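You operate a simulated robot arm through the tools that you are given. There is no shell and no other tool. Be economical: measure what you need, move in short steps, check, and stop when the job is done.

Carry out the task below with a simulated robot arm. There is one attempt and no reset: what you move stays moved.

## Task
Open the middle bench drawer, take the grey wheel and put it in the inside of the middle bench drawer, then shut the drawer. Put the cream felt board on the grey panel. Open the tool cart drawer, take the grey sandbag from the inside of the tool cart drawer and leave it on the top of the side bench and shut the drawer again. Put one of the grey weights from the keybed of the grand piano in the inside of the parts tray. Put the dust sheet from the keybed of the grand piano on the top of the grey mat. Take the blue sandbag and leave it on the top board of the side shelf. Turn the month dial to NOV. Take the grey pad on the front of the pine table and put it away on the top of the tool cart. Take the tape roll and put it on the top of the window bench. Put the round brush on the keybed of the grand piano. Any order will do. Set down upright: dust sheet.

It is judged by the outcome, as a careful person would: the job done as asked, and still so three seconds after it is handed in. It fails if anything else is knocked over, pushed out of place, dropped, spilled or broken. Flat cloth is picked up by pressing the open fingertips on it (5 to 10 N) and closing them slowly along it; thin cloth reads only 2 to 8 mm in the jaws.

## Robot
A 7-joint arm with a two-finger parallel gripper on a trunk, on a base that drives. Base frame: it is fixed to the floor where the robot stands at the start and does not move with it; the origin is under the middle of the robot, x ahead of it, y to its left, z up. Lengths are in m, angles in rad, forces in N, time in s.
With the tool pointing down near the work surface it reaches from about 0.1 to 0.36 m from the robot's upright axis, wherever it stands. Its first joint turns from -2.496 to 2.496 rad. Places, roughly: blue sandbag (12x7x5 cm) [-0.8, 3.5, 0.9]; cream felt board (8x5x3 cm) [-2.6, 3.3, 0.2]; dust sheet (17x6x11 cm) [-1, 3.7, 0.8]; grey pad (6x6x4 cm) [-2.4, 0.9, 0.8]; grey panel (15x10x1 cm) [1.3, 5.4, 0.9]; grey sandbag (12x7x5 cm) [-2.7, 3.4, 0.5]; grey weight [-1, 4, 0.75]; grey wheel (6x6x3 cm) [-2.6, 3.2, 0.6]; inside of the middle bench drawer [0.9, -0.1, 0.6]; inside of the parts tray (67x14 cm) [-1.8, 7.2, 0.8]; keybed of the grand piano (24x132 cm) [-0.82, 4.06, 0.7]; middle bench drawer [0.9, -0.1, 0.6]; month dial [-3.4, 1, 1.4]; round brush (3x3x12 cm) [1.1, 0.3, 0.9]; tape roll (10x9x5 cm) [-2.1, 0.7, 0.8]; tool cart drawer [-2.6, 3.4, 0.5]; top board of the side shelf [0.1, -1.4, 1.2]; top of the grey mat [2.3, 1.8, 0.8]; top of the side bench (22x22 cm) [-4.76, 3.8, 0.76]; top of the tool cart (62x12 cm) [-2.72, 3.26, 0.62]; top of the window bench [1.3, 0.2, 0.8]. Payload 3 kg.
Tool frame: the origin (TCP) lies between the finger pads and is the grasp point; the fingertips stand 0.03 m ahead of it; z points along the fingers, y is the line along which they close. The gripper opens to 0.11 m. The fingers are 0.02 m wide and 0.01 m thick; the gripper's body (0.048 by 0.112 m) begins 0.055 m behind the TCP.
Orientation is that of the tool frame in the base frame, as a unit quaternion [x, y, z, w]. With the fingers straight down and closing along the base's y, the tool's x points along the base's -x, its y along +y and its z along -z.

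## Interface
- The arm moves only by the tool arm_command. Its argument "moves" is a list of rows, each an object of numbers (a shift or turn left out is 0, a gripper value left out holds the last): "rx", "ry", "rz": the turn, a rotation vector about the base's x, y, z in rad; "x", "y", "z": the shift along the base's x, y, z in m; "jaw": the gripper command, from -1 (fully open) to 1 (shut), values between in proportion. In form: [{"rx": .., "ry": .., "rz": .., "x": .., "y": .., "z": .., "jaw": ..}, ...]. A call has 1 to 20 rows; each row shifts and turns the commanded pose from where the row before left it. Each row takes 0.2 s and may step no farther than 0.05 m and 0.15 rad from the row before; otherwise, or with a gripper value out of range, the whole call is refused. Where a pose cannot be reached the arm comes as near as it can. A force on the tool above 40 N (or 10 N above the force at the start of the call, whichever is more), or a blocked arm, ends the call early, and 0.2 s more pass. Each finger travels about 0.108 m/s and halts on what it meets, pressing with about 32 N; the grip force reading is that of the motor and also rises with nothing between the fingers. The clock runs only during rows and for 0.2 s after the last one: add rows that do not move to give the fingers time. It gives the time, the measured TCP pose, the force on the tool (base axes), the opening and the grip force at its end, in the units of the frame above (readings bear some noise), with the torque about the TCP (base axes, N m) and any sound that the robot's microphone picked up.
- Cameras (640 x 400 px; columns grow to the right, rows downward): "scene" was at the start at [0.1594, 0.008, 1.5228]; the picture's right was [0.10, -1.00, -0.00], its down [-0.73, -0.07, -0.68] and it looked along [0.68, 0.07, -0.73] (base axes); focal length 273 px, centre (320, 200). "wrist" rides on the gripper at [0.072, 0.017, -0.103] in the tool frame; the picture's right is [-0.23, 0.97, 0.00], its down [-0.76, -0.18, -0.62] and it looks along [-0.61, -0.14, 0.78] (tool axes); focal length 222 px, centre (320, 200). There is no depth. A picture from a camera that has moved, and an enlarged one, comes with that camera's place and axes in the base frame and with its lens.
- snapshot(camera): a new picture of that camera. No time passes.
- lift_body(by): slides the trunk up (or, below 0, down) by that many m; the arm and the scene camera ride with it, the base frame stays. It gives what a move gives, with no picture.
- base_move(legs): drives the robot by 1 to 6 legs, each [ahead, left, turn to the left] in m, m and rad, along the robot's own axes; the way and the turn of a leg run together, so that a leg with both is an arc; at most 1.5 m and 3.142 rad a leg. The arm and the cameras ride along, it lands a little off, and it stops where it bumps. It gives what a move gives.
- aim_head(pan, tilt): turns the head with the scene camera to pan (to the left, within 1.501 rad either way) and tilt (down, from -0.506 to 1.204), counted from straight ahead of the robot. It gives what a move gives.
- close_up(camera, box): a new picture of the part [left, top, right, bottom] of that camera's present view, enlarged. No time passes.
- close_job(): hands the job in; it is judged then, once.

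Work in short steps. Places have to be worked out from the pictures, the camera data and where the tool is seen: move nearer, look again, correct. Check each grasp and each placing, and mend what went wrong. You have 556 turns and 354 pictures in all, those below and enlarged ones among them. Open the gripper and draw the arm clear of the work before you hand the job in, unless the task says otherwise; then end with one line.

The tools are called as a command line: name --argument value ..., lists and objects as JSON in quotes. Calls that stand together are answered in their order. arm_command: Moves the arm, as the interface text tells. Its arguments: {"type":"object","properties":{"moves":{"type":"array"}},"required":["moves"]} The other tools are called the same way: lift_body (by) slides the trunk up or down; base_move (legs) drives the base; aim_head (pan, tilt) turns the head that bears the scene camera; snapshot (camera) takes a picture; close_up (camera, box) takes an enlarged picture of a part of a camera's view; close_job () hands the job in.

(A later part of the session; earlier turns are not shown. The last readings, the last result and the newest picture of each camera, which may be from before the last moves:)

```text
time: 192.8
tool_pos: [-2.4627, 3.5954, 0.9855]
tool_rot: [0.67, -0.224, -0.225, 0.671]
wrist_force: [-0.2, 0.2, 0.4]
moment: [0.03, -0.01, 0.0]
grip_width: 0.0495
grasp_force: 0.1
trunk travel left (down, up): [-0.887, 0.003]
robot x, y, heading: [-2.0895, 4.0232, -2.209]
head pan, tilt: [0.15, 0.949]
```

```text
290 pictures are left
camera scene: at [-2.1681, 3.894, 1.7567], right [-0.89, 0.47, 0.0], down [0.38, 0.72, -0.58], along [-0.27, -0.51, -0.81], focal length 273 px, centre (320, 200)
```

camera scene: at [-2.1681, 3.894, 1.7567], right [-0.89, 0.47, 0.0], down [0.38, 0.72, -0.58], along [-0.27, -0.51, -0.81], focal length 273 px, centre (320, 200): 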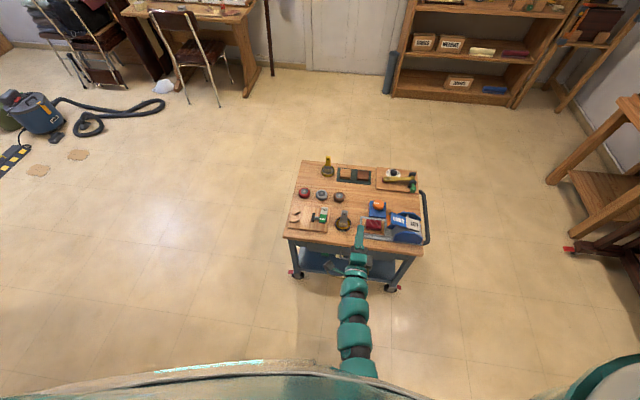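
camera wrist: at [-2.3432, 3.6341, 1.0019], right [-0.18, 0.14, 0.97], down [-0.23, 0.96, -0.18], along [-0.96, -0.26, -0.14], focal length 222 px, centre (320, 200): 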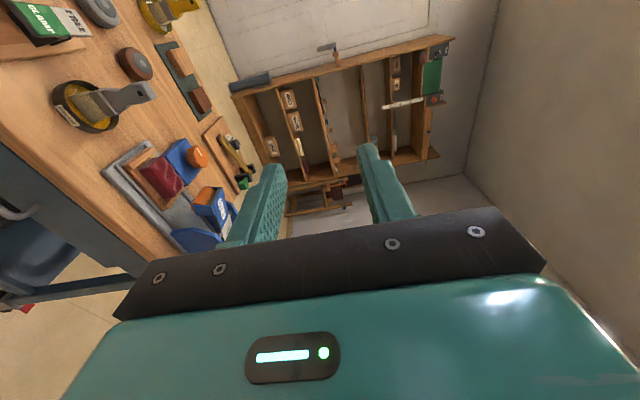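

The lift command has a 0.4 limit; I lower in two parts. The tool stays ~12 cm in front of the handle.

lift_body --by -0.4

lift_body --by -0.043

snapshot --camera "wrist"

snapshot --camera "scene"

```text
time: 196.6
tool_pos: [-2.4637, 3.5969, 0.5865]
tool_rot: [0.669, -0.224, -0.224, 0.672]
wrist_force: [0.5, -0.6, 0.1]
moment: [0.03, -0.01, -0.01]
grip_width: 0.0496
grasp_force: 0.0
trunk travel left (down, up): [-0.487, 0.403]
robot x, y, heading: [-2.0863, 4.0252, -2.206]
head pan, tilt: [0.15, 0.949]
```

```text
time: 197.5
tool_pos: [-2.4636, 3.5966, 0.5426]
tool_rot: [0.669, -0.224, -0.224, 0.672]
wrist_force: [0.1, 0.2, 0.2]
moment: [0.01, -0.01, -0.01]
grip_width: 0.0497
grasp_force: 0.1
trunk travel left (down, up): [-0.444, 0.446]
robot x, y, heading: [-2.0877, 4.0232, -2.204]
head pan, tilt: [0.15, 0.949]
```

```text
289 pictures are left
camera wrist: at [-2.3432, 3.635, 0.5592], right [-0.18, 0.14, 0.97], down [-0.23, 0.96, -0.18], along [-0.96, -0.26, -0.14], focal length 222 px, centre (320, 200)
```

wrist: 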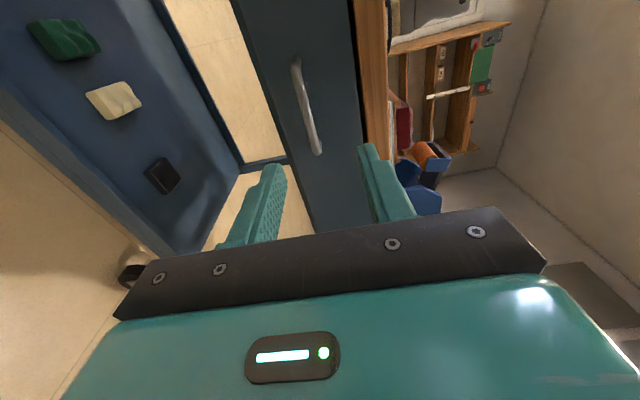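

```text
288 pictures are left
camera scene: at [-2.1681, 3.8956, 1.3138], right [-0.89, 0.47, 0.0], down [0.38, 0.72, -0.58], along [-0.27, -0.52, -0.81], focal length 273 px, centre (320, 200)
```

scene: 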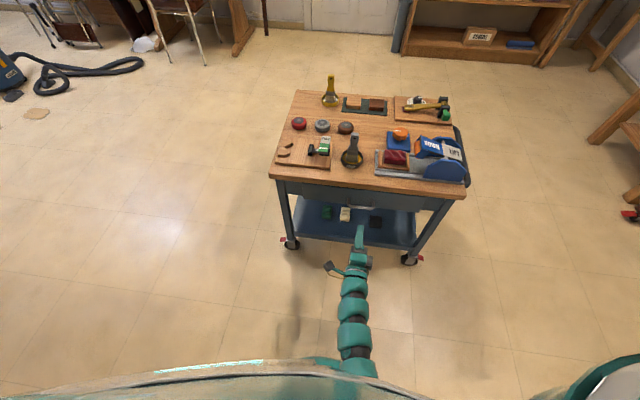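

The handle's bar centre is at (-2.533, 3.491, 0.533), between the fingers' plane. I lower 9 mm and advance ~10.5 cm so the tips pass either side of the bar.

arm_command --moves '[{"z": -0.009}, {"x": -0.02, "y": -0.029}, {"x": -0.02, "y": -0.029}, {"x": -0.012, "y": -0.016}, {}]'

snapshot --camera "wrist"

```text
time: 198.7
tool_pos: [-2.5183, 3.5239, 0.5329]
tool_rot: [0.67, -0.224, -0.224, 0.672]
wrist_force: [0.3, -0.6, 0.3]
moment: [0.02, 0.01, -0.01]
grip_width: 0.0494
grasp_force: 0.0
trunk travel left (down, up): [-0.444, 0.446]
robot x, y, heading: [-2.0873, 4.0216, -2.206]
head pan, tilt: [0.15, 0.949]
```

```text
287 pictures are left
camera wrist: at [-2.3976, 3.5623, 0.5493], right [-0.18, 0.14, 0.97], down [-0.23, 0.96, -0.18], along [-0.96, -0.26, -0.14], focal length 222 px, centre (320, 200)
```

wrist: 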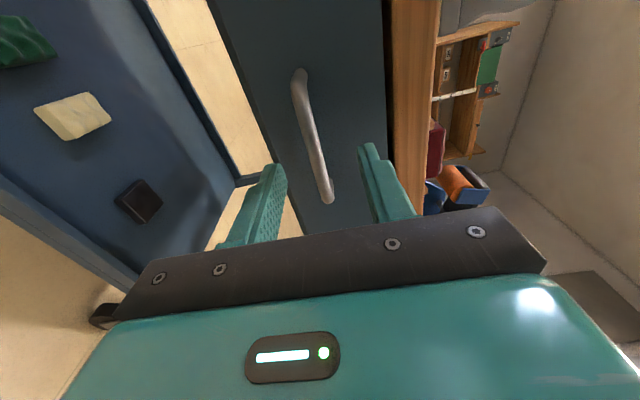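

The bar runs between the jaws. I advance another 18 mm and close.

arm_command --moves '[{"x": -0.011, "y": -0.0145}, {"jaw": 0.5}, {"jaw": 0.8}, {"jaw": 1}, {"jaw": 1}, {"jaw": 1}]'

snapshot --camera "wrist"

```text
time: 200.1
tool_pos: [-2.53, 3.5085, 0.5314]
tool_rot: [0.671, -0.224, -0.223, 0.67]
wrist_force: [-1.6, 1.6, -22.4]
moment: [0.37, -0.21, 0.16]
grip_width: 0.0095
grasp_force: 45.1
trunk travel left (down, up): [-0.444, 0.446]
robot x, y, heading: [-2.0848, 4.0228, -2.202]
head pan, tilt: [0.15, 0.949]
```

```text
286 pictures are left
camera wrist: at [-2.4095, 3.5468, 0.5477], right [-0.18, 0.14, 0.97], down [-0.23, 0.96, -0.18], along [-0.95, -0.26, -0.14], focal length 222 px, centre (320, 200)
```

wrist: 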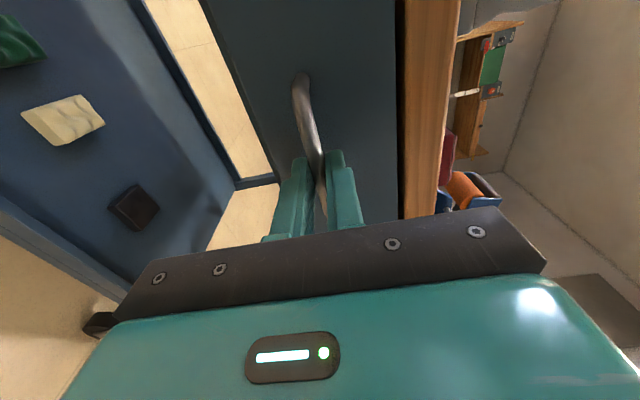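

Gripped the bar (9.5 mm). I relieve the vertical strain a little and pull gently with the arm.

arm_command --moves '[{"z": -0.005}, {"x": 0.012, "y": 0.016}, {"x": 0.012, "y": 0.016}, {"x": 0.012, "y": 0.016}, {}]'

```text
time: 201.3
tool_pos: [-2.4938, 3.5576, 0.5308]
tool_rot: [0.667, -0.226, -0.225, 0.674]
wrist_force: [-17.8, 11.8, 9.0]
moment: [-0.06, 0.21, -1.18]
grip_width: 0.0096
grasp_force: 44.8
trunk travel left (down, up): [-0.444, 0.446]
robot x, y, heading: [-2.089, 4.023, -2.204]
head pan, tilt: [0.15, 0.949]
```

It slides out; there is a sideways strain, so I correct the pull direction slightly and continue.

arm_command --moves '[{"x": -0.003, "y": 0.002}, {"x": 0.0155, "y": 0.0245}, {"x": 0.0155, "y": 0.0245}, {"x": 0.0155, "y": 0.0245}, {"x": 0.0155, "y": 0.0245}, {}]'

snapshot --camera "scene"

```text
time: 202.7
tool_pos: [-2.4242, 3.6535, 0.5304]
tool_rot: [0.672, -0.22, -0.22, 0.672]
wrist_force: [3.3, -3.3, 7.4]
moment: [-0.25, -0.09, 1.03]
grip_width: 0.0096
grasp_force: 44.9
trunk travel left (down, up): [-0.444, 0.446]
robot x, y, heading: [-2.0863, 4.024, -2.205]
head pan, tilt: [0.15, 0.949]
stopped in row 6: the force on the tool passed its limit at 42 N (the readings are from after the stop); the commanded pose is now the measured one
```

```text
285 pictures are left
camera scene: at [-2.1668, 3.8952, 1.3138], right [-0.89, 0.46, 0.0], down [0.38, 0.72, -0.58], along [-0.27, -0.52, -0.81], focal length 273 px, centre (320, 200)
```

scene: 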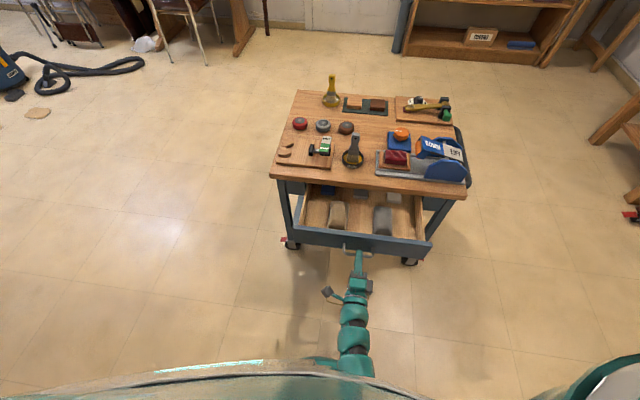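

The drawer is out ~18 cm (probably the stop). I zoom to see the bags.

close_up --camera "scene" --box '[270, 160, 450, 280]'

```text
3.33 times, centred on (360, 220) of scene
camera zoom: at [-2.1668, 3.8952, 1.3138], right [-0.89, 0.46, 0.0], down [0.38, 0.72, -0.58], along [-0.27, -0.52, -0.81], focal length 909 px, centre (187, 133)
```

zoom: 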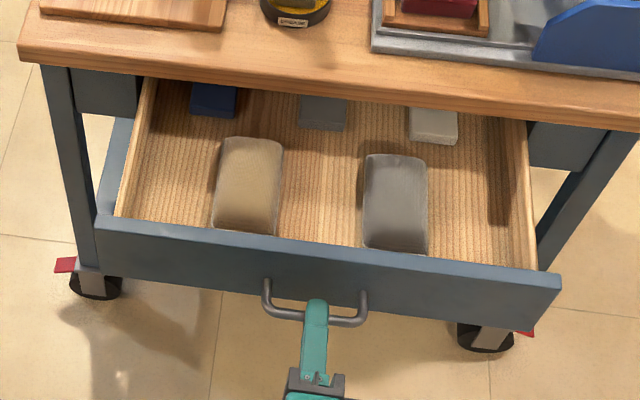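

The grey sandbag (front right) is at about (-2.577, 3.563, 0.53), long side along the drawer depth. I release the handle, back off, raise, and bring the tool back to pointing down.

arm_command --moves '[{"jaw": 0.5}, {"jaw": 0.0}, {}, {"x": 0.024, "y": 0.032}, {"x": 0.024, "y": 0.032}, {}]'

lift_body --by 0.3

arm_command --moves '[{"rx": 0.0847, "ry": 0.1153}, {"rx": 0.0847, "ry": 0.1153}, {"rx": 0.0847, "ry": 0.1153}, {"rx": 0.0847, "ry": 0.1153}, {"rx": 0.0847, "ry": 0.1153}, {"rx": 0.0847, "ry": 0.1153}, {"rx": 0.0847, "ry": 0.1153}, {"rx": 0.0847, "ry": 0.1153}, {"rx": 0.0847, "ry": 0.1153}, {"rx": 0.0847, "ry": 0.1153}, {"rx": 0.0847, "ry": 0.1153}]'

arm_command --moves '[{"rx": 0.1154, "ry": -0.0844}, {"rx": 0.1154, "ry": -0.0844}, {"rx": 0.1154, "ry": -0.0844}, {"rx": 0.1154, "ry": -0.0844}, {"rx": 0.1154, "ry": -0.0844}, {"rx": 0.1154, "ry": -0.0844}, {"rx": 0.1154, "ry": -0.0844}, {"rx": 0.1154, "ry": -0.0844}, {"rx": 0.1154, "ry": -0.0844}, {"rx": 0.1154, "ry": -0.0844}, {"rx": 0.1154, "ry": -0.0844}]'

```text
time: 204.3
tool_pos: [-2.3952, 3.6594, 0.5706]
tool_rot: [0.633, -0.23, -0.216, 0.707]
wrist_force: [0.6, 0.0, -1.3]
moment: [0.0, 0.04, 0.0]
grip_width: 0.0549
grasp_force: 0.1
trunk travel left (down, up): [-0.444, 0.446]
robot x, y, heading: [-2.0842, 4.0238, -2.204]
head pan, tilt: [0.15, 0.949]
stopped in row 6: the arm was blocked; the commanded pose is now the measured one
```

```text
time: 207.3
tool_pos: [-2.3968, 3.6622, 0.8625]
tool_rot: [0.639, -0.23, -0.214, 0.702]
wrist_force: [0.2, -0.7, 0.1]
moment: [0.03, -0.01, 0.02]
grip_width: 0.0551
grasp_force: 0.2
trunk travel left (down, up): [-0.744, 0.146]
robot x, y, heading: [-2.0862, 4.027, -2.204]
head pan, tilt: [0.15, 0.949]
```

```text
time: 209.9
tool_pos: [-2.3927, 3.6457, 0.8655]
tool_rot: [-0.558, -0.412, 0.624, -0.36]
wrist_force: [-0.4, 0.2, -1.1]
moment: [-0.01, -0.01, 0.01]
grip_width: 0.055
grasp_force: 0.1
trunk travel left (down, up): [-0.744, 0.146]
robot x, y, heading: [-2.0856, 4.0212, -2.203]
head pan, tilt: [0.15, 0.949]
stopped in row 11: the arm was blocked; the commanded pose is now the measured one
```

```text
time: 212.3
tool_pos: [-2.3822, 3.6739, 0.8294]
tool_rot: [0.861, 0.497, 0.017, 0.108]
wrist_force: [0.9, 0.4, 0.2]
moment: [0.0, 0.05, 0.01]
grip_width: 0.0551
grasp_force: 0.1
out of reach, approached as far as the arm can: row 5, 6, 7
trunk travel left (down, up): [-0.744, 0.146]
robot x, y, heading: [-2.0882, 4.0223, -2.202]
head pan, tilt: [0.15, 0.949]
```

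The arm got blocked near my own body (tool too close), leaving the orientation slightly off. I check the view.

snapshot --camera "scene"

snapshot --camera "wrist"

```text
283 pictures are left
camera scene: at [-2.168, 3.895, 1.6138], right [-0.89, 0.46, 0.0], down [0.38, 0.72, -0.58], along [-0.27, -0.52, -0.81], focal length 273 px, centre (320, 200)
```

scene: 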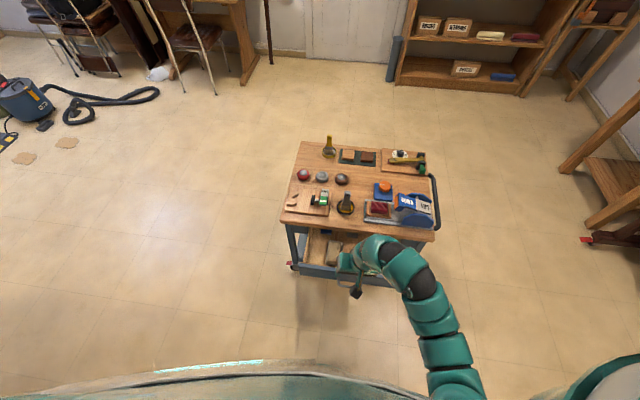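

```text
282 pictures are left
camera wrist: at [-2.3447, 3.7449, 0.9278], right [0.71, -0.67, 0.21], down [-0.62, -0.46, 0.63], along [-0.32, -0.59, -0.74], focal length 222 px, centre (320, 200)
```

wrist: 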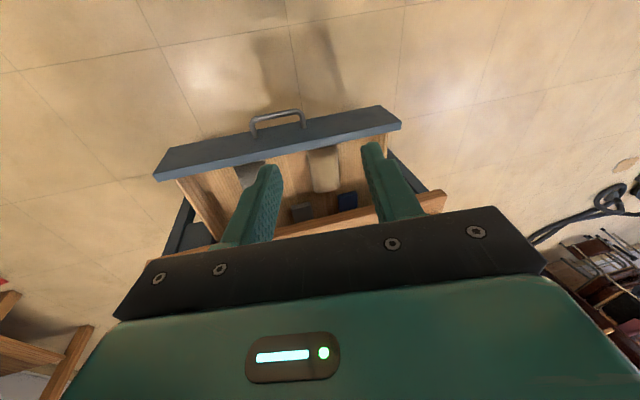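

I move the tool over the grey bag first (z 0.83 clears everything), then correct the orientation to straight down.

arm_command --moves '[{"x": -0.039, "y": -0.022}, {"x": -0.039, "y": -0.022}, {"x": -0.039, "y": -0.022}, {"x": -0.039, "y": -0.022}, {"x": -0.039, "y": -0.022}, {"rx": 0.0885, "ry": 0.064, "rz": -0.052}, {"rx": 0.0885, "ry": 0.064, "rz": -0.052}, {}]'

```text
time: 214.1
tool_pos: [-2.5767, 3.5628, 0.8291]
tool_rot: [0.891, 0.455, 0.0, 0.0]
wrist_force: [0.9, -0.5, 0.3]
moment: [0.03, 0.01, 0.02]
grip_width: 0.055
grasp_force: 0.1
trunk travel left (down, up): [-0.744, 0.146]
robot x, y, heading: [-2.0847, 4.0263, -2.204]
head pan, tilt: [0.15, 0.949]
```

Now I open the jaws fully and look down with the wrist camera.

arm_command --moves '[{"jaw": -0.5}, {"jaw": -1}, {}, {}]'

snapshot --camera "wrist"

```text
time: 215.1
tool_pos: [-2.5771, 3.5639, 0.8277]
tool_rot: [0.891, 0.454, -0.001, 0.001]
wrist_force: [-0.8, -1.6, 0.6]
moment: [0.01, 0.01, 0.01]
grip_width: 0.1102
grasp_force: 0.0
trunk travel left (down, up): [-0.744, 0.146]
robot x, y, heading: [-2.0903, 4.0236, -2.207]
head pan, tilt: [0.15, 0.949]
```

```text
281 pictures are left
camera wrist: at [-2.5201, 3.612, 0.9312], right [0.66, -0.75, 0.0], down [-0.59, -0.51, 0.62], along [-0.47, -0.41, -0.78], focal length 222 px, centre (320, 200)
```

wrist: 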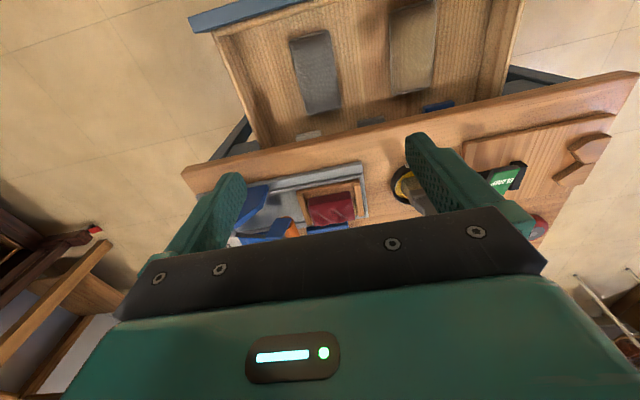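

The bag centre is about (-2.573, 3.57). I lower the trunk 0.25 m and check.

arm_command --moves '[{"x": 0.004, "y": 0.006}, {}]'

lift_body --by -0.22

snapshot --camera "wrist"

snapshot --camera "scene"

```text
time: 215.7
tool_pos: [-2.572, 3.569, 0.8267]
tool_rot: [0.891, 0.455, 0.0, 0.001]
wrist_force: [0.3, 0.0, 0.0]
moment: [0.02, 0.01, 0.01]
grip_width: 0.1098
grasp_force: 0.0
trunk travel left (down, up): [-0.744, 0.146]
robot x, y, heading: [-2.0849, 4.0209, -2.201]
head pan, tilt: [0.15, 0.949]
```

```text
time: 218.0
tool_pos: [-2.5732, 3.57, 0.6077]
tool_rot: [0.891, 0.454, 0.0, 0.001]
wrist_force: [0.1, 0.0, 0.3]
moment: [0.0, -0.02, 0.03]
grip_width: 0.1097
grasp_force: 0.2
trunk travel left (down, up): [-0.524, 0.366]
robot x, y, heading: [-2.0861, 4.019, -2.204]
head pan, tilt: [0.15, 0.949]
```

```text
280 pictures are left
camera wrist: at [-2.5162, 3.6181, 0.7106], right [0.66, -0.75, 0.0], down [-0.59, -0.51, 0.62], along [-0.47, -0.41, -0.78], focal length 222 px, centre (320, 200)
```

wrist: 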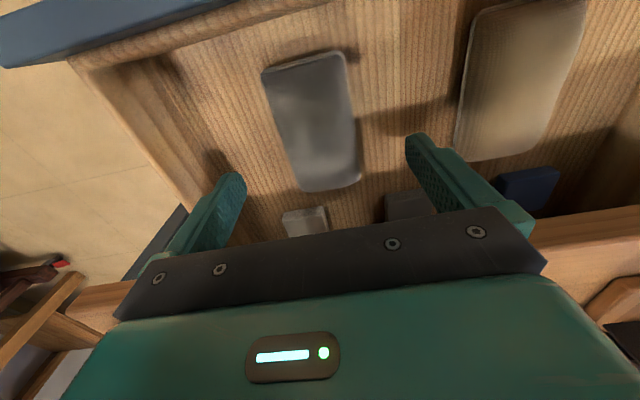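

```text
279 pictures are left
camera scene: at [-2.1674, 3.895, 1.3938], right [-0.89, 0.46, 0.0], down [0.38, 0.72, -0.58], along [-0.27, -0.52, -0.81], focal length 273 px, centre (320, 200)
```

scene: 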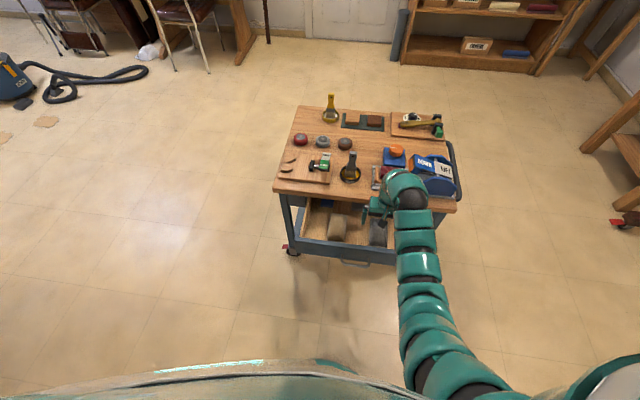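

The bag lies centrally under the jaws (~(-2.566, 3.574)), aligned with the tool. I lower further, the last part with the arm watching force.

arm_command --moves '[{"x": 0.006, "y": 0.004}, {}]'

lift_body --by -0.055

arm_command --moves '[{"z": -0.01}, {"z": -0.01}, {}]'

snapshot --camera "wrist"

```text
time: 218.6
tool_pos: [-2.5667, 3.5748, 0.6079]
tool_rot: [0.89, 0.455, 0.0, 0.001]
wrist_force: [-0.3, 0.1, 0.0]
moment: [-0.03, -0.01, 0.01]
grip_width: 0.11
grasp_force: 0.0
trunk travel left (down, up): [-0.524, 0.366]
robot x, y, heading: [-2.0858, 4.0199, -2.199]
head pan, tilt: [0.15, 0.949]
```

```text
time: 219.6
tool_pos: [-2.5664, 3.5733, 0.5524]
tool_rot: [0.891, 0.455, 0.0, 0.001]
wrist_force: [-0.5, 0.4, 1.0]
moment: [-0.01, 0.02, -0.01]
grip_width: 0.1101
grasp_force: 0.1
trunk travel left (down, up): [-0.469, 0.421]
robot x, y, heading: [-2.0855, 4.0253, -2.202]
head pan, tilt: [0.15, 0.949]
```

```text
time: 220.3
tool_pos: [-2.5689, 3.5709, 0.5391]
tool_rot: [0.89, 0.455, -0.008, 0.004]
wrist_force: [-1.5, -1.8, 23.3]
moment: [0.18, -0.09, 0.04]
grip_width: 0.1099
grasp_force: 0.1
trunk travel left (down, up): [-0.469, 0.421]
robot x, y, heading: [-2.0868, 4.024, -2.203]
head pan, tilt: [0.15, 0.949]
stopped in row 3: the force on the tool passed its limit at 44 N (the readings are from after the stop); the commanded pose is now the measured one
```

```text
278 pictures are left
camera wrist: at [-2.5111, 3.6209, 0.6411], right [0.66, -0.76, 0.0], down [-0.58, -0.5, 0.64], along [-0.48, -0.42, -0.77], focal length 222 px, centre (320, 200)
```

wrist: 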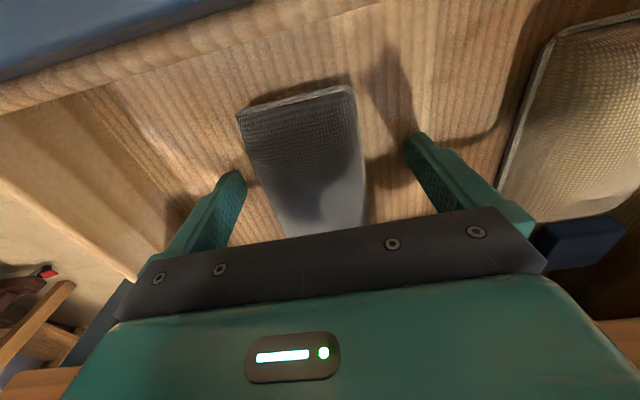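

Fingertips touch the drawer floor. I rise 4 mm and close on the bag.

arm_command --moves '[{"z": 0.005}, {"jaw": -0.6}, {"jaw": -0.2}, {"jaw": 0.1}, {"jaw": 0.4}, {"jaw": 0.7}, {"jaw": 1}, {}, {}]'

snapshot --camera "wrist"

```text
time: 222.3
tool_pos: [-2.5674, 3.5722, 0.5402]
tool_rot: [0.89, 0.455, -0.003, 0.002]
wrist_force: [0.1, -0.1, 0.4]
moment: [-0.01, -0.01, 0.02]
grip_width: 0.0611
grasp_force: 31.6
trunk travel left (down, up): [-0.469, 0.421]
robot x, y, heading: [-2.0868, 4.0232, -2.199]
head pan, tilt: [0.15, 0.949]
```

```text
277 pictures are left
camera wrist: at [-2.5099, 3.6216, 0.6429], right [0.66, -0.76, 0.0], down [-0.59, -0.51, 0.63], along [-0.47, -0.41, -0.78], focal length 222 px, centre (320, 200)
```

wrist: 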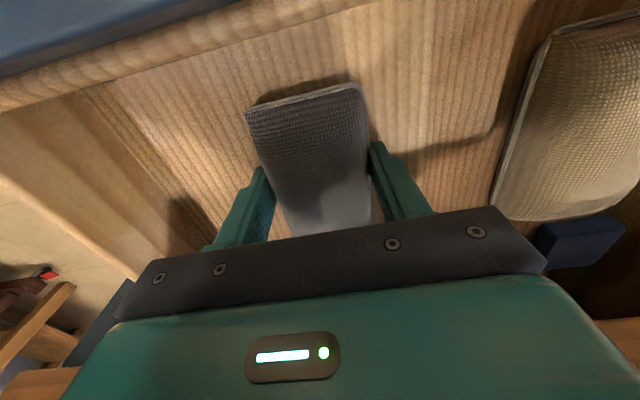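

Gripped at 61 mm. I lift it with the trunk.

lift_body --by 0.4

base_move --legs '[[-0.25, 0, 0]]'

aim_head --pan -0.8 --tilt 0.6

snapshot --camera "scene"

snapshot --camera "wrist"

```text
time: 226.1
tool_pos: [-2.5678, 3.5735, 0.9408]
tool_rot: [0.891, 0.455, -0.004, 0.002]
wrist_force: [0.0, 0.1, -2.7]
moment: [0.03, -0.02, 0.02]
grip_width: 0.0613
grasp_force: 32.4
trunk travel left (down, up): [-0.869, 0.021]
robot x, y, heading: [-2.0868, 4.027, -2.202]
head pan, tilt: [0.15, 0.949]
```

```text
time: 227.9
tool_pos: [-2.4225, 3.771, 0.9415]
tool_rot: [0.891, 0.454, -0.006, 0.003]
wrist_force: [0.3, 0.1, -3.5]
moment: [0.01, -0.02, 0.02]
grip_width: 0.0607
grasp_force: 31.8
trunk travel left (down, up): [-0.869, 0.021]
robot x, y, heading: [-1.9438, 4.2271, -2.204]
head pan, tilt: [0.15, 0.949]
```

```text
time: 229.2
tool_pos: [-2.4237, 3.7697, 0.9395]
tool_rot: [0.891, 0.454, -0.004, 0.001]
wrist_force: [0.3, -0.5, -3.1]
moment: [0.05, 0.03, 0.01]
grip_width: 0.0611
grasp_force: 31.5
trunk travel left (down, up): [-0.869, 0.021]
robot x, y, heading: [-1.943, 4.2235, -2.207]
head pan, tilt: [-0.799, 0.6]
```

```text
276 pictures are left
camera scene: at [-2.0769, 4.1445, 1.7671], right [-0.14, 0.99, 0.0], down [0.56, 0.08, -0.82], along [-0.82, -0.11, -0.57], focal length 273 px, centre (320, 200)
```

scene: 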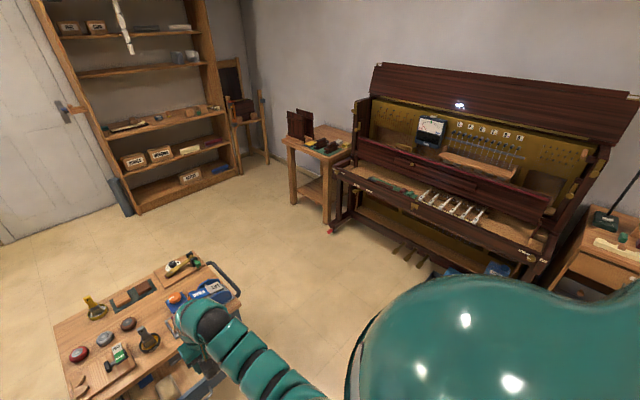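

```text
275 pictures are left
camera wrist: at [-2.3658, 3.8198, 1.043], right [0.65, -0.76, 0.0], down [-0.59, -0.51, 0.63], along [-0.47, -0.41, -0.78], focal length 222 px, centre (320, 200)
```

wrist: 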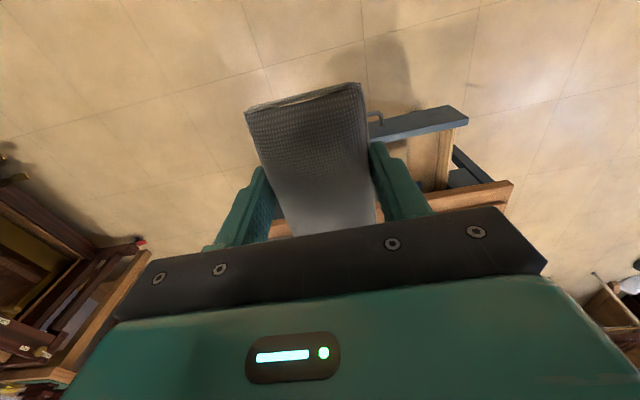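

The side bench is the small table left of the upright piano. I drive west between cart and piano, keeping the arm pointing south-west in free space, and then look at the bench.

base_move --legs '[[0.482, -0.961, 0], [1.08, 0.049, 0]]'

aim_head --pan -1.0 --tilt 0.7

snapshot --camera "scene"

```text
time: 240.0
tool_pos: [-4.095, 3.0437, 0.9399]
tool_rot: [0.889, 0.457, -0.003, 0.002]
wrist_force: [-0.3, -0.5, -4.2]
moment: [0.02, -0.01, 0.03]
grip_width: 0.0609
grasp_force: 32.1
trunk travel left (down, up): [-0.869, 0.021]
robot x, y, heading: [-3.6145, 3.4996, -2.195]
head pan, tilt: [-0.799, 0.6]
```

```text
time: 240.7
tool_pos: [-4.096, 3.0422, 0.9399]
tool_rot: [0.889, 0.457, -0.004, 0.003]
wrist_force: [-0.4, 0.3, -3.4]
moment: [0.03, -0.05, 0.03]
grip_width: 0.061
grasp_force: 32.1
trunk travel left (down, up): [-0.869, 0.021]
robot x, y, heading: [-3.6189, 3.4979, -2.197]
head pan, tilt: [-1.0, 0.7]
```

```text
274 pictures are left
camera scene: at [-3.7484, 3.4373, 1.7585], right [0.06, 1.0, 0.0], down [0.64, -0.04, -0.76], along [-0.76, 0.04, -0.64], focal length 273 px, centre (320, 200)
```

scene: 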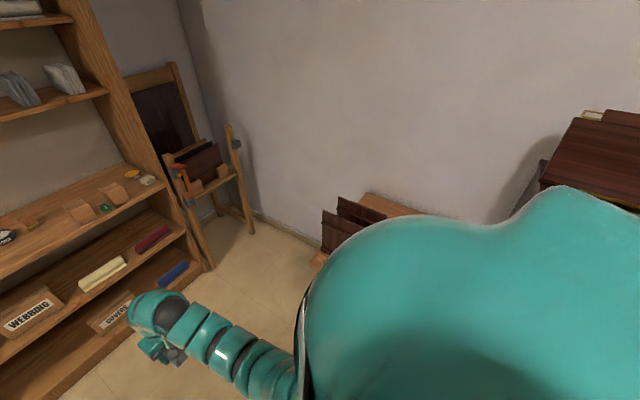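

My body hides the bench; I turn right 1.0 rad toward it and look again.

base_move --legs '[[0, 0, -1.0]]'

aim_head --pan -0.1 --tilt 0.75

snapshot --camera "scene"

```text
time: 243.6
tool_pos: [-4.2565, 3.6561, 0.9401]
tool_rot: [1.0, -0.026, -0.004, 0.0]
wrist_force: [0.3, 0.1, -3.9]
moment: [0.02, -0.08, -0.01]
grip_width: 0.0611
grasp_force: 31.8
trunk travel left (down, up): [-0.869, 0.021]
robot x, y, heading: [-3.6196, 3.498, 3.078]
head pan, tilt: [-1.0, 0.7]
```

```text
time: 244.8
tool_pos: [-4.2561, 3.6565, 0.9407]
tool_rot: [1.0, -0.026, -0.005, 0.001]
wrist_force: [0.1, -0.2, -2.6]
moment: [-0.02, -0.01, 0.02]
grip_width: 0.0615
grasp_force: 32.2
trunk travel left (down, up): [-0.869, 0.021]
robot x, y, heading: [-3.6142, 3.4985, 3.077]
head pan, tilt: [-0.099, 0.75]
```

```text
273 pictures are left
camera scene: at [-3.7785, 3.5159, 1.7543], right [0.16, 0.99, 0.0], down [0.67, -0.11, -0.73], along [-0.72, 0.12, -0.68], focal length 273 px, centre (320, 200)
```

scene: 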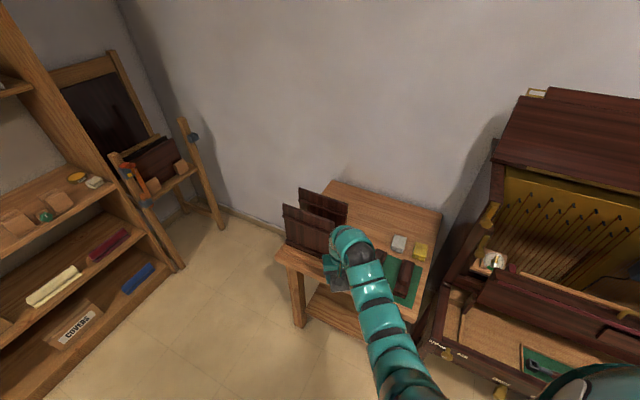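

close_up --camera "scene" --box '[260, 170, 460, 310]'

snapshot --camera "wrist"

```text
2.86 times, centred on (360, 240) of scene
camera zoom: at [-3.7785, 3.5159, 1.7543], right [0.16, 0.99, 0.0], down [0.67, -0.11, -0.73], along [-0.72, 0.12, -0.68], focal length 779 px, centre (206, 86)
```

zoom: 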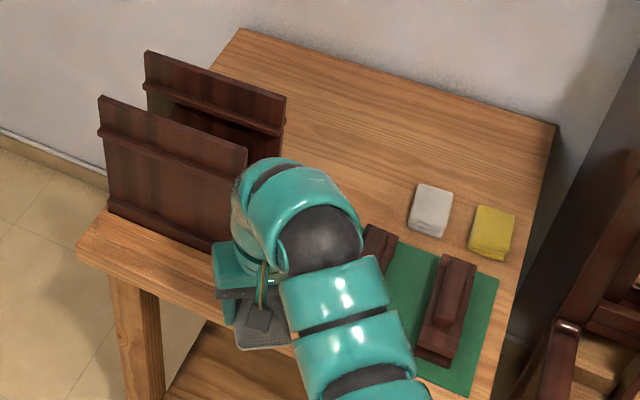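

```text
271 pictures are left
camera wrist: at [-4.1832, 3.6357, 1.0429], right [-0.28, -0.96, 0.0], down [-0.75, 0.22, 0.63], along [-0.61, 0.17, -0.78], focal length 222 px, centre (320, 200)
```

wrist: 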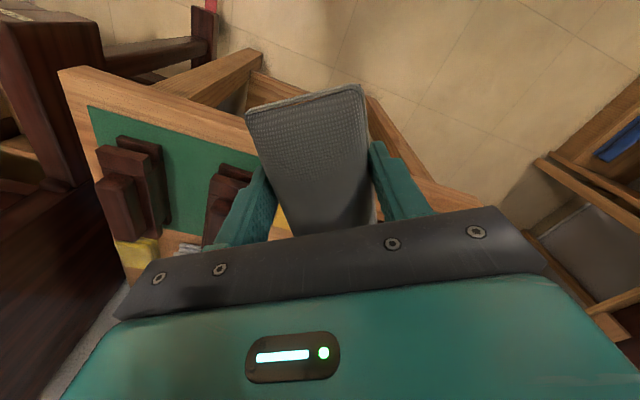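

The free place is at the back-centre/left of the side bench, behind the upright panels (tops ~0.95). I raise the tool above that, shift to a better standing spot and turn to face the bench squarely.

arm_command --moves '[{"z": 0.03}, {"z": 0.03}, {"z": 0.03}, {}]'

base_move --legs '[[0.167, 0.311, 0], [0, 0, -0.574]]'

aim_head --pan 0.1 --tilt 0.8

snapshot --camera "scene"

```text
time: 245.8
tool_pos: [-4.2588, 3.6583, 1.0305]
tool_rot: [1.0, -0.027, -0.005, 0.0]
wrist_force: [-0.1, -0.3, -3.2]
moment: [0.0, -0.06, 0.02]
grip_width: 0.0611
grasp_force: 31.8
trunk travel left (down, up): [-0.869, 0.021]
robot x, y, heading: [-3.6184, 3.4998, 3.083]
head pan, tilt: [-0.099, 0.75]
```

```text
time: 249.8
tool_pos: [-4.2523, 3.6787, 1.0321]
tool_rot: [0.95, -0.312, -0.005, 0.0]
wrist_force: [0.2, 0.0, -2.2]
moment: [-0.03, -0.02, 0.02]
grip_width: 0.0608
grasp_force: 31.9
trunk travel left (down, up): [-0.869, 0.021]
robot x, y, heading: [-3.8037, 3.1931, 2.506]
head pan, tilt: [-0.099, 0.75]
```

```text
time: 250.5
tool_pos: [-4.2533, 3.68, 1.0314]
tool_rot: [0.95, -0.311, -0.004, -0.001]
wrist_force: [0.1, 0.0, -3.1]
moment: [-0.02, -0.04, 0.02]
grip_width: 0.0612
grasp_force: 32.0
trunk travel left (down, up): [-0.869, 0.021]
robot x, y, heading: [-3.8024, 3.1901, 2.498]
head pan, tilt: [0.099, 0.799]
```

```text
270 pictures are left
camera scene: at [-3.9376, 3.284, 1.7503], right [0.51, 0.86, 0.0], down [0.62, -0.37, -0.7], along [-0.6, 0.36, -0.72], focal length 273 px, centre (320, 200)
```

scene: 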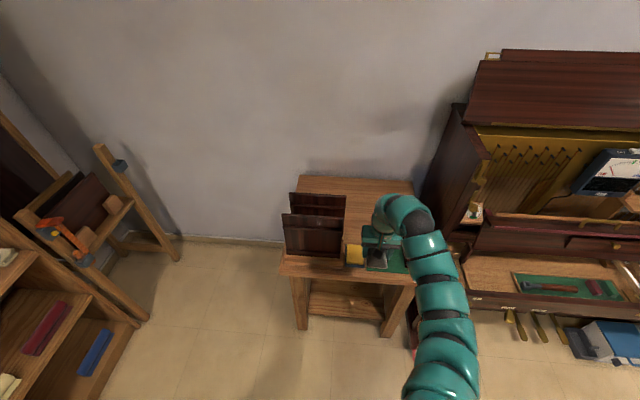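

Now I yaw the tool by ~1.6 rad so the jaws close along the bench depth (bag lying parallel to the wall).

arm_command --moves '[{"rz": 0.146}, {"rz": 0.146}, {"rz": 0.146}, {"rz": 0.146}, {"rz": 0.146}, {"rz": 0.146}, {"rz": 0.146}, {"rz": 0.146}, {"rz": 0.146}, {"rz": 0.146}, {"rz": 0.146}, {}]'

```text
time: 253.1
tool_pos: [-4.2534, 3.6788, 1.0309]
tool_rot: [0.883, 0.469, -0.003, 0.002]
wrist_force: [0.1, 0.0, -3.1]
moment: [0.02, -0.03, 0.02]
grip_width: 0.0609
grasp_force: 32.4
trunk travel left (down, up): [-0.869, 0.021]
robot x, y, heading: [-3.8066, 3.191, 2.5]
head pan, tilt: [0.099, 0.799]
```

I drive ahead 0.3 m and left 0.117 m.

base_move --legs '[[0.3, 0.117, 0]]'

```text
time: 255.1
tool_pos: [-4.5294, 3.7594, 1.0287]
tool_rot: [0.886, 0.463, 0.003, 0.01]
wrist_force: [8.1, -4.0, 1.6]
moment: [-0.02, -0.02, 0.05]
grip_width: 0.061
grasp_force: 32.4
trunk travel left (down, up): [-0.869, 0.021]
robot x, y, heading: [-4.0891, 3.2753, 2.494]
head pan, tilt: [0.099, 0.799]
stopped in leg 1: the force on the tool passed its limit at 54 N (the readings are from after the stop); the commanded pose is now the measured one
```

The tool bumped something — perhaps a panel. I look before moving.

snapshot --camera "scene"

snapshot --camera "wrist"

```text
269 pictures are left
camera scene: at [-4.2224, 3.3623, 1.7506], right [0.52, 0.85, 0.0], down [0.61, -0.37, -0.7], along [-0.6, 0.36, -0.72], focal length 273 px, centre (320, 200)
```

scene: 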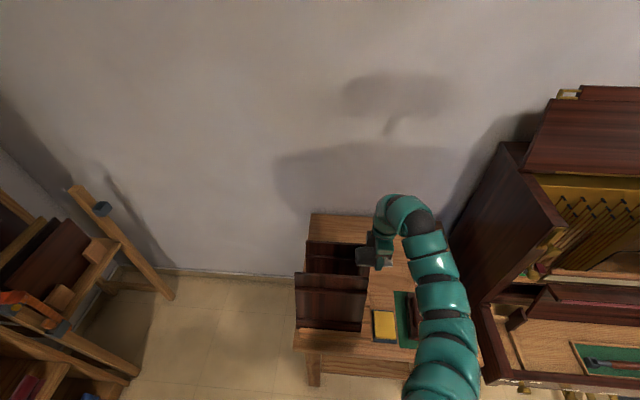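

```text
268 pictures are left
camera wrist: at [-4.4746, 3.8107, 1.1316], right [0.67, -0.74, 0.02], down [-0.59, -0.51, 0.62], along [-0.45, -0.43, -0.78], focal length 222 px, centre (320, 200)
```

wrist: 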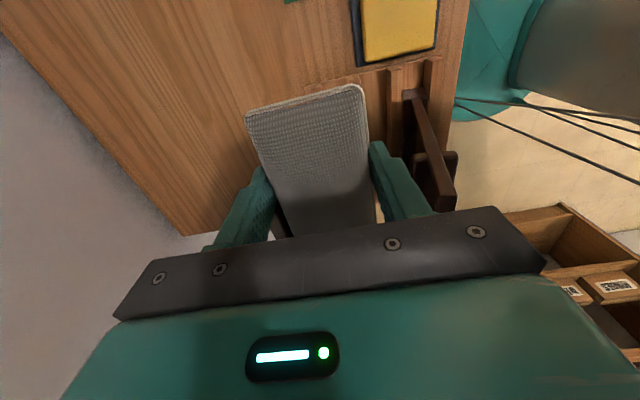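

The bag's end touched the rear panel, which stands higher than I judged. I back off 12 cm and check that the panels still stand.

base_move --legs '[[-0.14, 0, 0]]'

close_up --camera "scene" --box '[260, 170, 460, 320]'

snapshot --camera "wrist"

```text
time: 256.4
tool_pos: [-4.4182, 3.6771, 1.029]
tool_rot: [0.886, 0.463, 0.004, 0.009]
wrist_force: [0.1, -0.4, -3.7]
moment: [0.06, -0.05, -0.01]
grip_width: 0.0611
grasp_force: 31.8
trunk travel left (down, up): [-0.869, 0.021]
robot x, y, heading: [-3.9808, 3.1903, 2.496]
head pan, tilt: [0.099, 0.799]
```

```text
2.67 times, centred on (360, 245) of scene
camera zoom: at [-4.1119, 3.2789, 1.7504], right [0.52, 0.85, 0.0], down [0.61, -0.37, -0.7], along [-0.6, 0.36, -0.72], focal length 727 px, centre (213, 80)
```

zoom: 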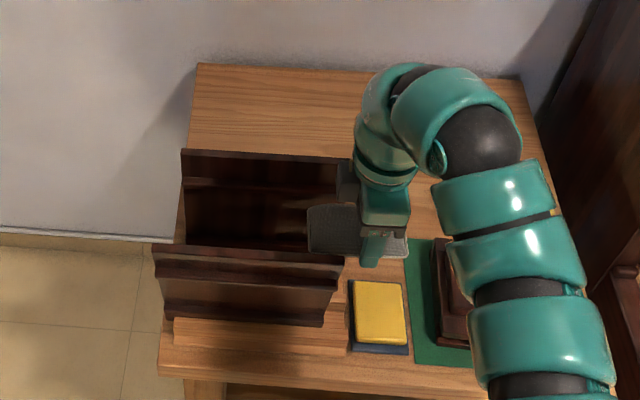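

```text
266 pictures are left
camera wrist: at [-4.3641, 3.7275, 1.1319], right [0.67, -0.74, 0.02], down [-0.59, -0.52, 0.62], along [-0.45, -0.43, -0.78], focal length 222 px, centre (320, 200)
```

wrist: 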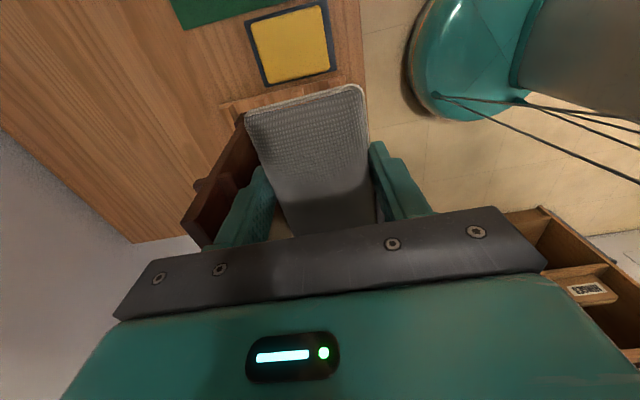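

The panels still stand. I take a corridor right of the panels: shift right 0.15 m, then forward.

arm_command --moves '[{"z": 0.03}, {}]'

base_move --legs '[[0, -0.15, 0], [0.16, 0, 0]]'

snapshot --camera "scene"

snapshot --camera "wrist"

```text
time: 257.0
tool_pos: [-4.4183, 3.6784, 1.0594]
tool_rot: [0.887, 0.462, 0.004, 0.01]
wrist_force: [-0.8, -0.3, -4.1]
moment: [0.04, -0.01, 0.0]
grip_width: 0.0608
grasp_force: 32.2
trunk travel left (down, up): [-0.869, 0.021]
robot x, y, heading: [-3.9808, 3.1894, 2.491]
head pan, tilt: [0.099, 0.799]
```

```text
time: 259.4
tool_pos: [-4.4577, 3.8971, 1.0581]
tool_rot: [0.888, 0.46, 0.004, 0.009]
wrist_force: [-0.7, 0.4, -3.3]
moment: [0.02, -0.08, -0.01]
grip_width: 0.0609
grasp_force: 32.1
trunk travel left (down, up): [-0.869, 0.021]
robot x, y, heading: [-4.0223, 3.4086, 2.487]
head pan, tilt: [0.099, 0.799]
```

```text
265 pictures are left
camera scene: at [-4.1555, 3.4992, 1.7501], right [0.53, 0.85, 0.0], down [0.61, -0.38, -0.7], along [-0.59, 0.37, -0.72], focal length 273 px, centre (320, 200)
```

scene: 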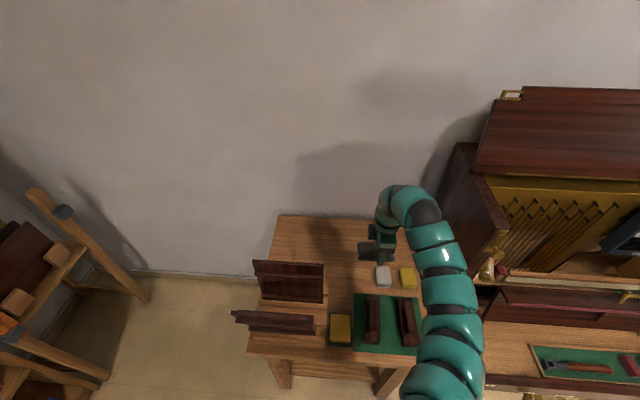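

```text
264 pictures are left
camera wrist: at [-4.402, 3.9482, 1.1615], right [0.67, -0.75, 0.02], down [-0.59, -0.51, 0.62], along [-0.45, -0.43, -0.78], focal length 222 px, centre (320, 200)
```

wrist: 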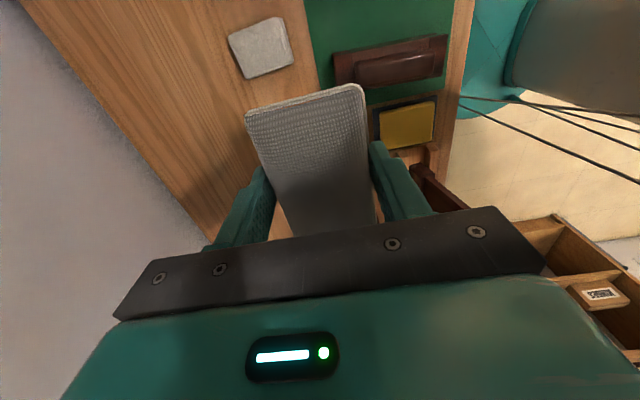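

The front panel looks changed. I zoom in.

close_up --camera "scene" --box '[210, 200, 440, 360]'

```text
2.50 times, centred on (325, 280) of scene
camera zoom: at [-4.1555, 3.4992, 1.7501], right [0.53, 0.85, 0.0], down [0.61, -0.38, -0.7], along [-0.59, 0.37, -0.72], focal length 682 px, centre (308, 0)
```

zoom: 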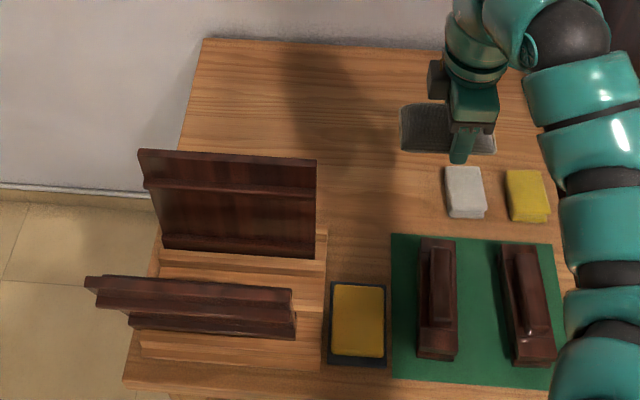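

The front panel now leans slightly toward me in its slot (I brushed it); it still stands, and I'll right it afterwards. First the bag: I extend the arm 0.2 m toward the back of the bench.

arm_command --moves '[{"x": -0.032, "y": 0.024}, {"x": -0.032, "y": 0.024}, {"x": -0.032, "y": 0.024}, {"x": -0.032, "y": 0.024}, {"x": -0.032, "y": 0.024}]'

```text
time: 260.6
tool_pos: [-4.5727, 3.9834, 1.0581]
tool_rot: [0.887, 0.461, 0.004, 0.009]
wrist_force: [0.6, -0.5, -3.3]
moment: [0.06, -0.04, 0.03]
grip_width: 0.061
grasp_force: 31.7
out of reach, approached as far as the arm can: row 4, 5
trunk travel left (down, up): [-0.869, 0.021]
robot x, y, heading: [-4.0207, 3.407, 2.487]
head pan, tilt: [0.099, 0.799]
```

At reach limit (depth 0.375). I drive 6 cm closer.

base_move --legs '[[0.06, 0, 0]]'

```text
time: 261.6
tool_pos: [-4.6208, 4.0208, 1.0568]
tool_rot: [0.888, 0.46, 0.003, 0.01]
wrist_force: [0.0, 0.0, -3.8]
moment: [0.01, -0.03, 0.03]
grip_width: 0.0607
grasp_force: 31.2
trunk travel left (down, up): [-0.869, 0.021]
robot x, y, heading: [-4.0713, 3.4404, 2.488]
head pan, tilt: [0.099, 0.799]
```

Depth 0.436 reached. Now I drive left 0.2 m, behind the rear panel.

base_move --legs '[[0, 0.2, 0]]'

snapshot --camera "scene"

snapshot --camera "wrist"

```text
time: 263.2
tool_pos: [-4.7412, 3.8615, 1.0581]
tool_rot: [0.888, 0.459, 0.003, 0.009]
wrist_force: [-0.3, 0.6, -3.8]
moment: [0.04, -0.06, -0.01]
grip_width: 0.0609
grasp_force: 32.0
trunk travel left (down, up): [-0.869, 0.021]
robot x, y, heading: [-4.1898, 3.2817, 2.489]
head pan, tilt: [0.099, 0.799]
```

```text
262 pictures are left
camera scene: at [-4.3249, 3.3721, 1.7502], right [0.53, 0.85, 0.0], down [0.61, -0.38, -0.7], along [-0.59, 0.37, -0.72], focal length 273 px, centre (320, 200)
```

scene: 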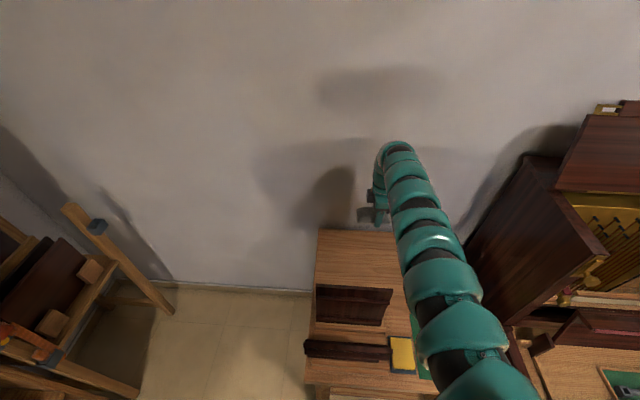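

```text
261 pictures are left
camera wrist: at [-4.6866, 3.9109, 1.1603], right [0.66, -0.75, 0.02], down [-0.59, -0.51, 0.62], along [-0.46, -0.42, -0.78], focal length 222 px, centre (320, 200)
```

wrist: 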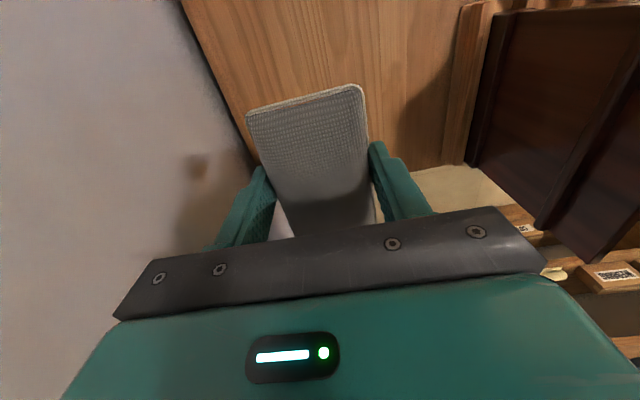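

The spot below is free (16 cm to the back edge, ~15 cm to the panel rack). The forearm must stay above the panels, so I keep the trunk high and lower by arm only. First 4 cm closer, then down in steps.

base_move --legs '[[0.04, 0, 0]]'

arm_command --moves '[{"x": 0.016, "y": -0.012, "z": -0.03}, {"x": 0.016, "y": -0.012, "z": -0.03}, {"z": -0.03}, {"z": -0.03}]'

snapshot --camera "scene"

```text
time: 264.1
tool_pos: [-4.7732, 3.8866, 1.0556]
tool_rot: [0.888, 0.459, 0.004, 0.01]
wrist_force: [-0.7, 0.9, -4.3]
moment: [0.06, -0.07, -0.01]
grip_width: 0.0611
grasp_force: 31.9
trunk travel left (down, up): [-0.869, 0.021]
robot x, y, heading: [-4.2272, 3.3043, 2.486]
head pan, tilt: [0.099, 0.799]
```

```text
time: 265.1
tool_pos: [-4.7402, 3.8636, 0.9363]
tool_rot: [0.888, 0.46, 0.002, 0.009]
wrist_force: [0.7, 0.6, -4.1]
moment: [0.0, -0.05, -0.02]
grip_width: 0.0611
grasp_force: 31.9
trunk travel left (down, up): [-0.869, 0.021]
robot x, y, heading: [-4.2268, 3.3036, 2.481]
head pan, tilt: [0.099, 0.799]
```

```text
260 pictures are left
camera scene: at [-4.3558, 3.399, 1.7501], right [0.53, 0.85, 0.0], down [0.61, -0.38, -0.7], along [-0.59, 0.37, -0.72], focal length 273 px, centre (320, 200)
```

scene: 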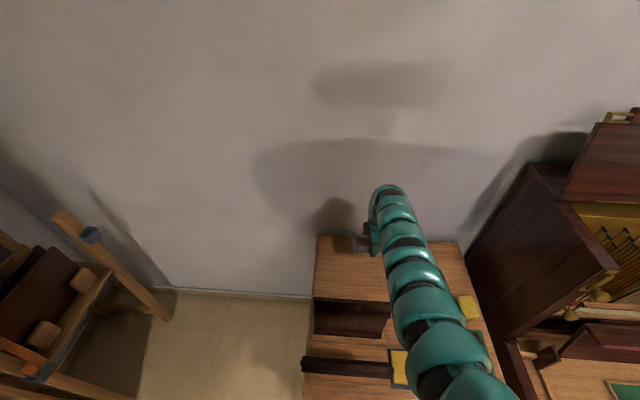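

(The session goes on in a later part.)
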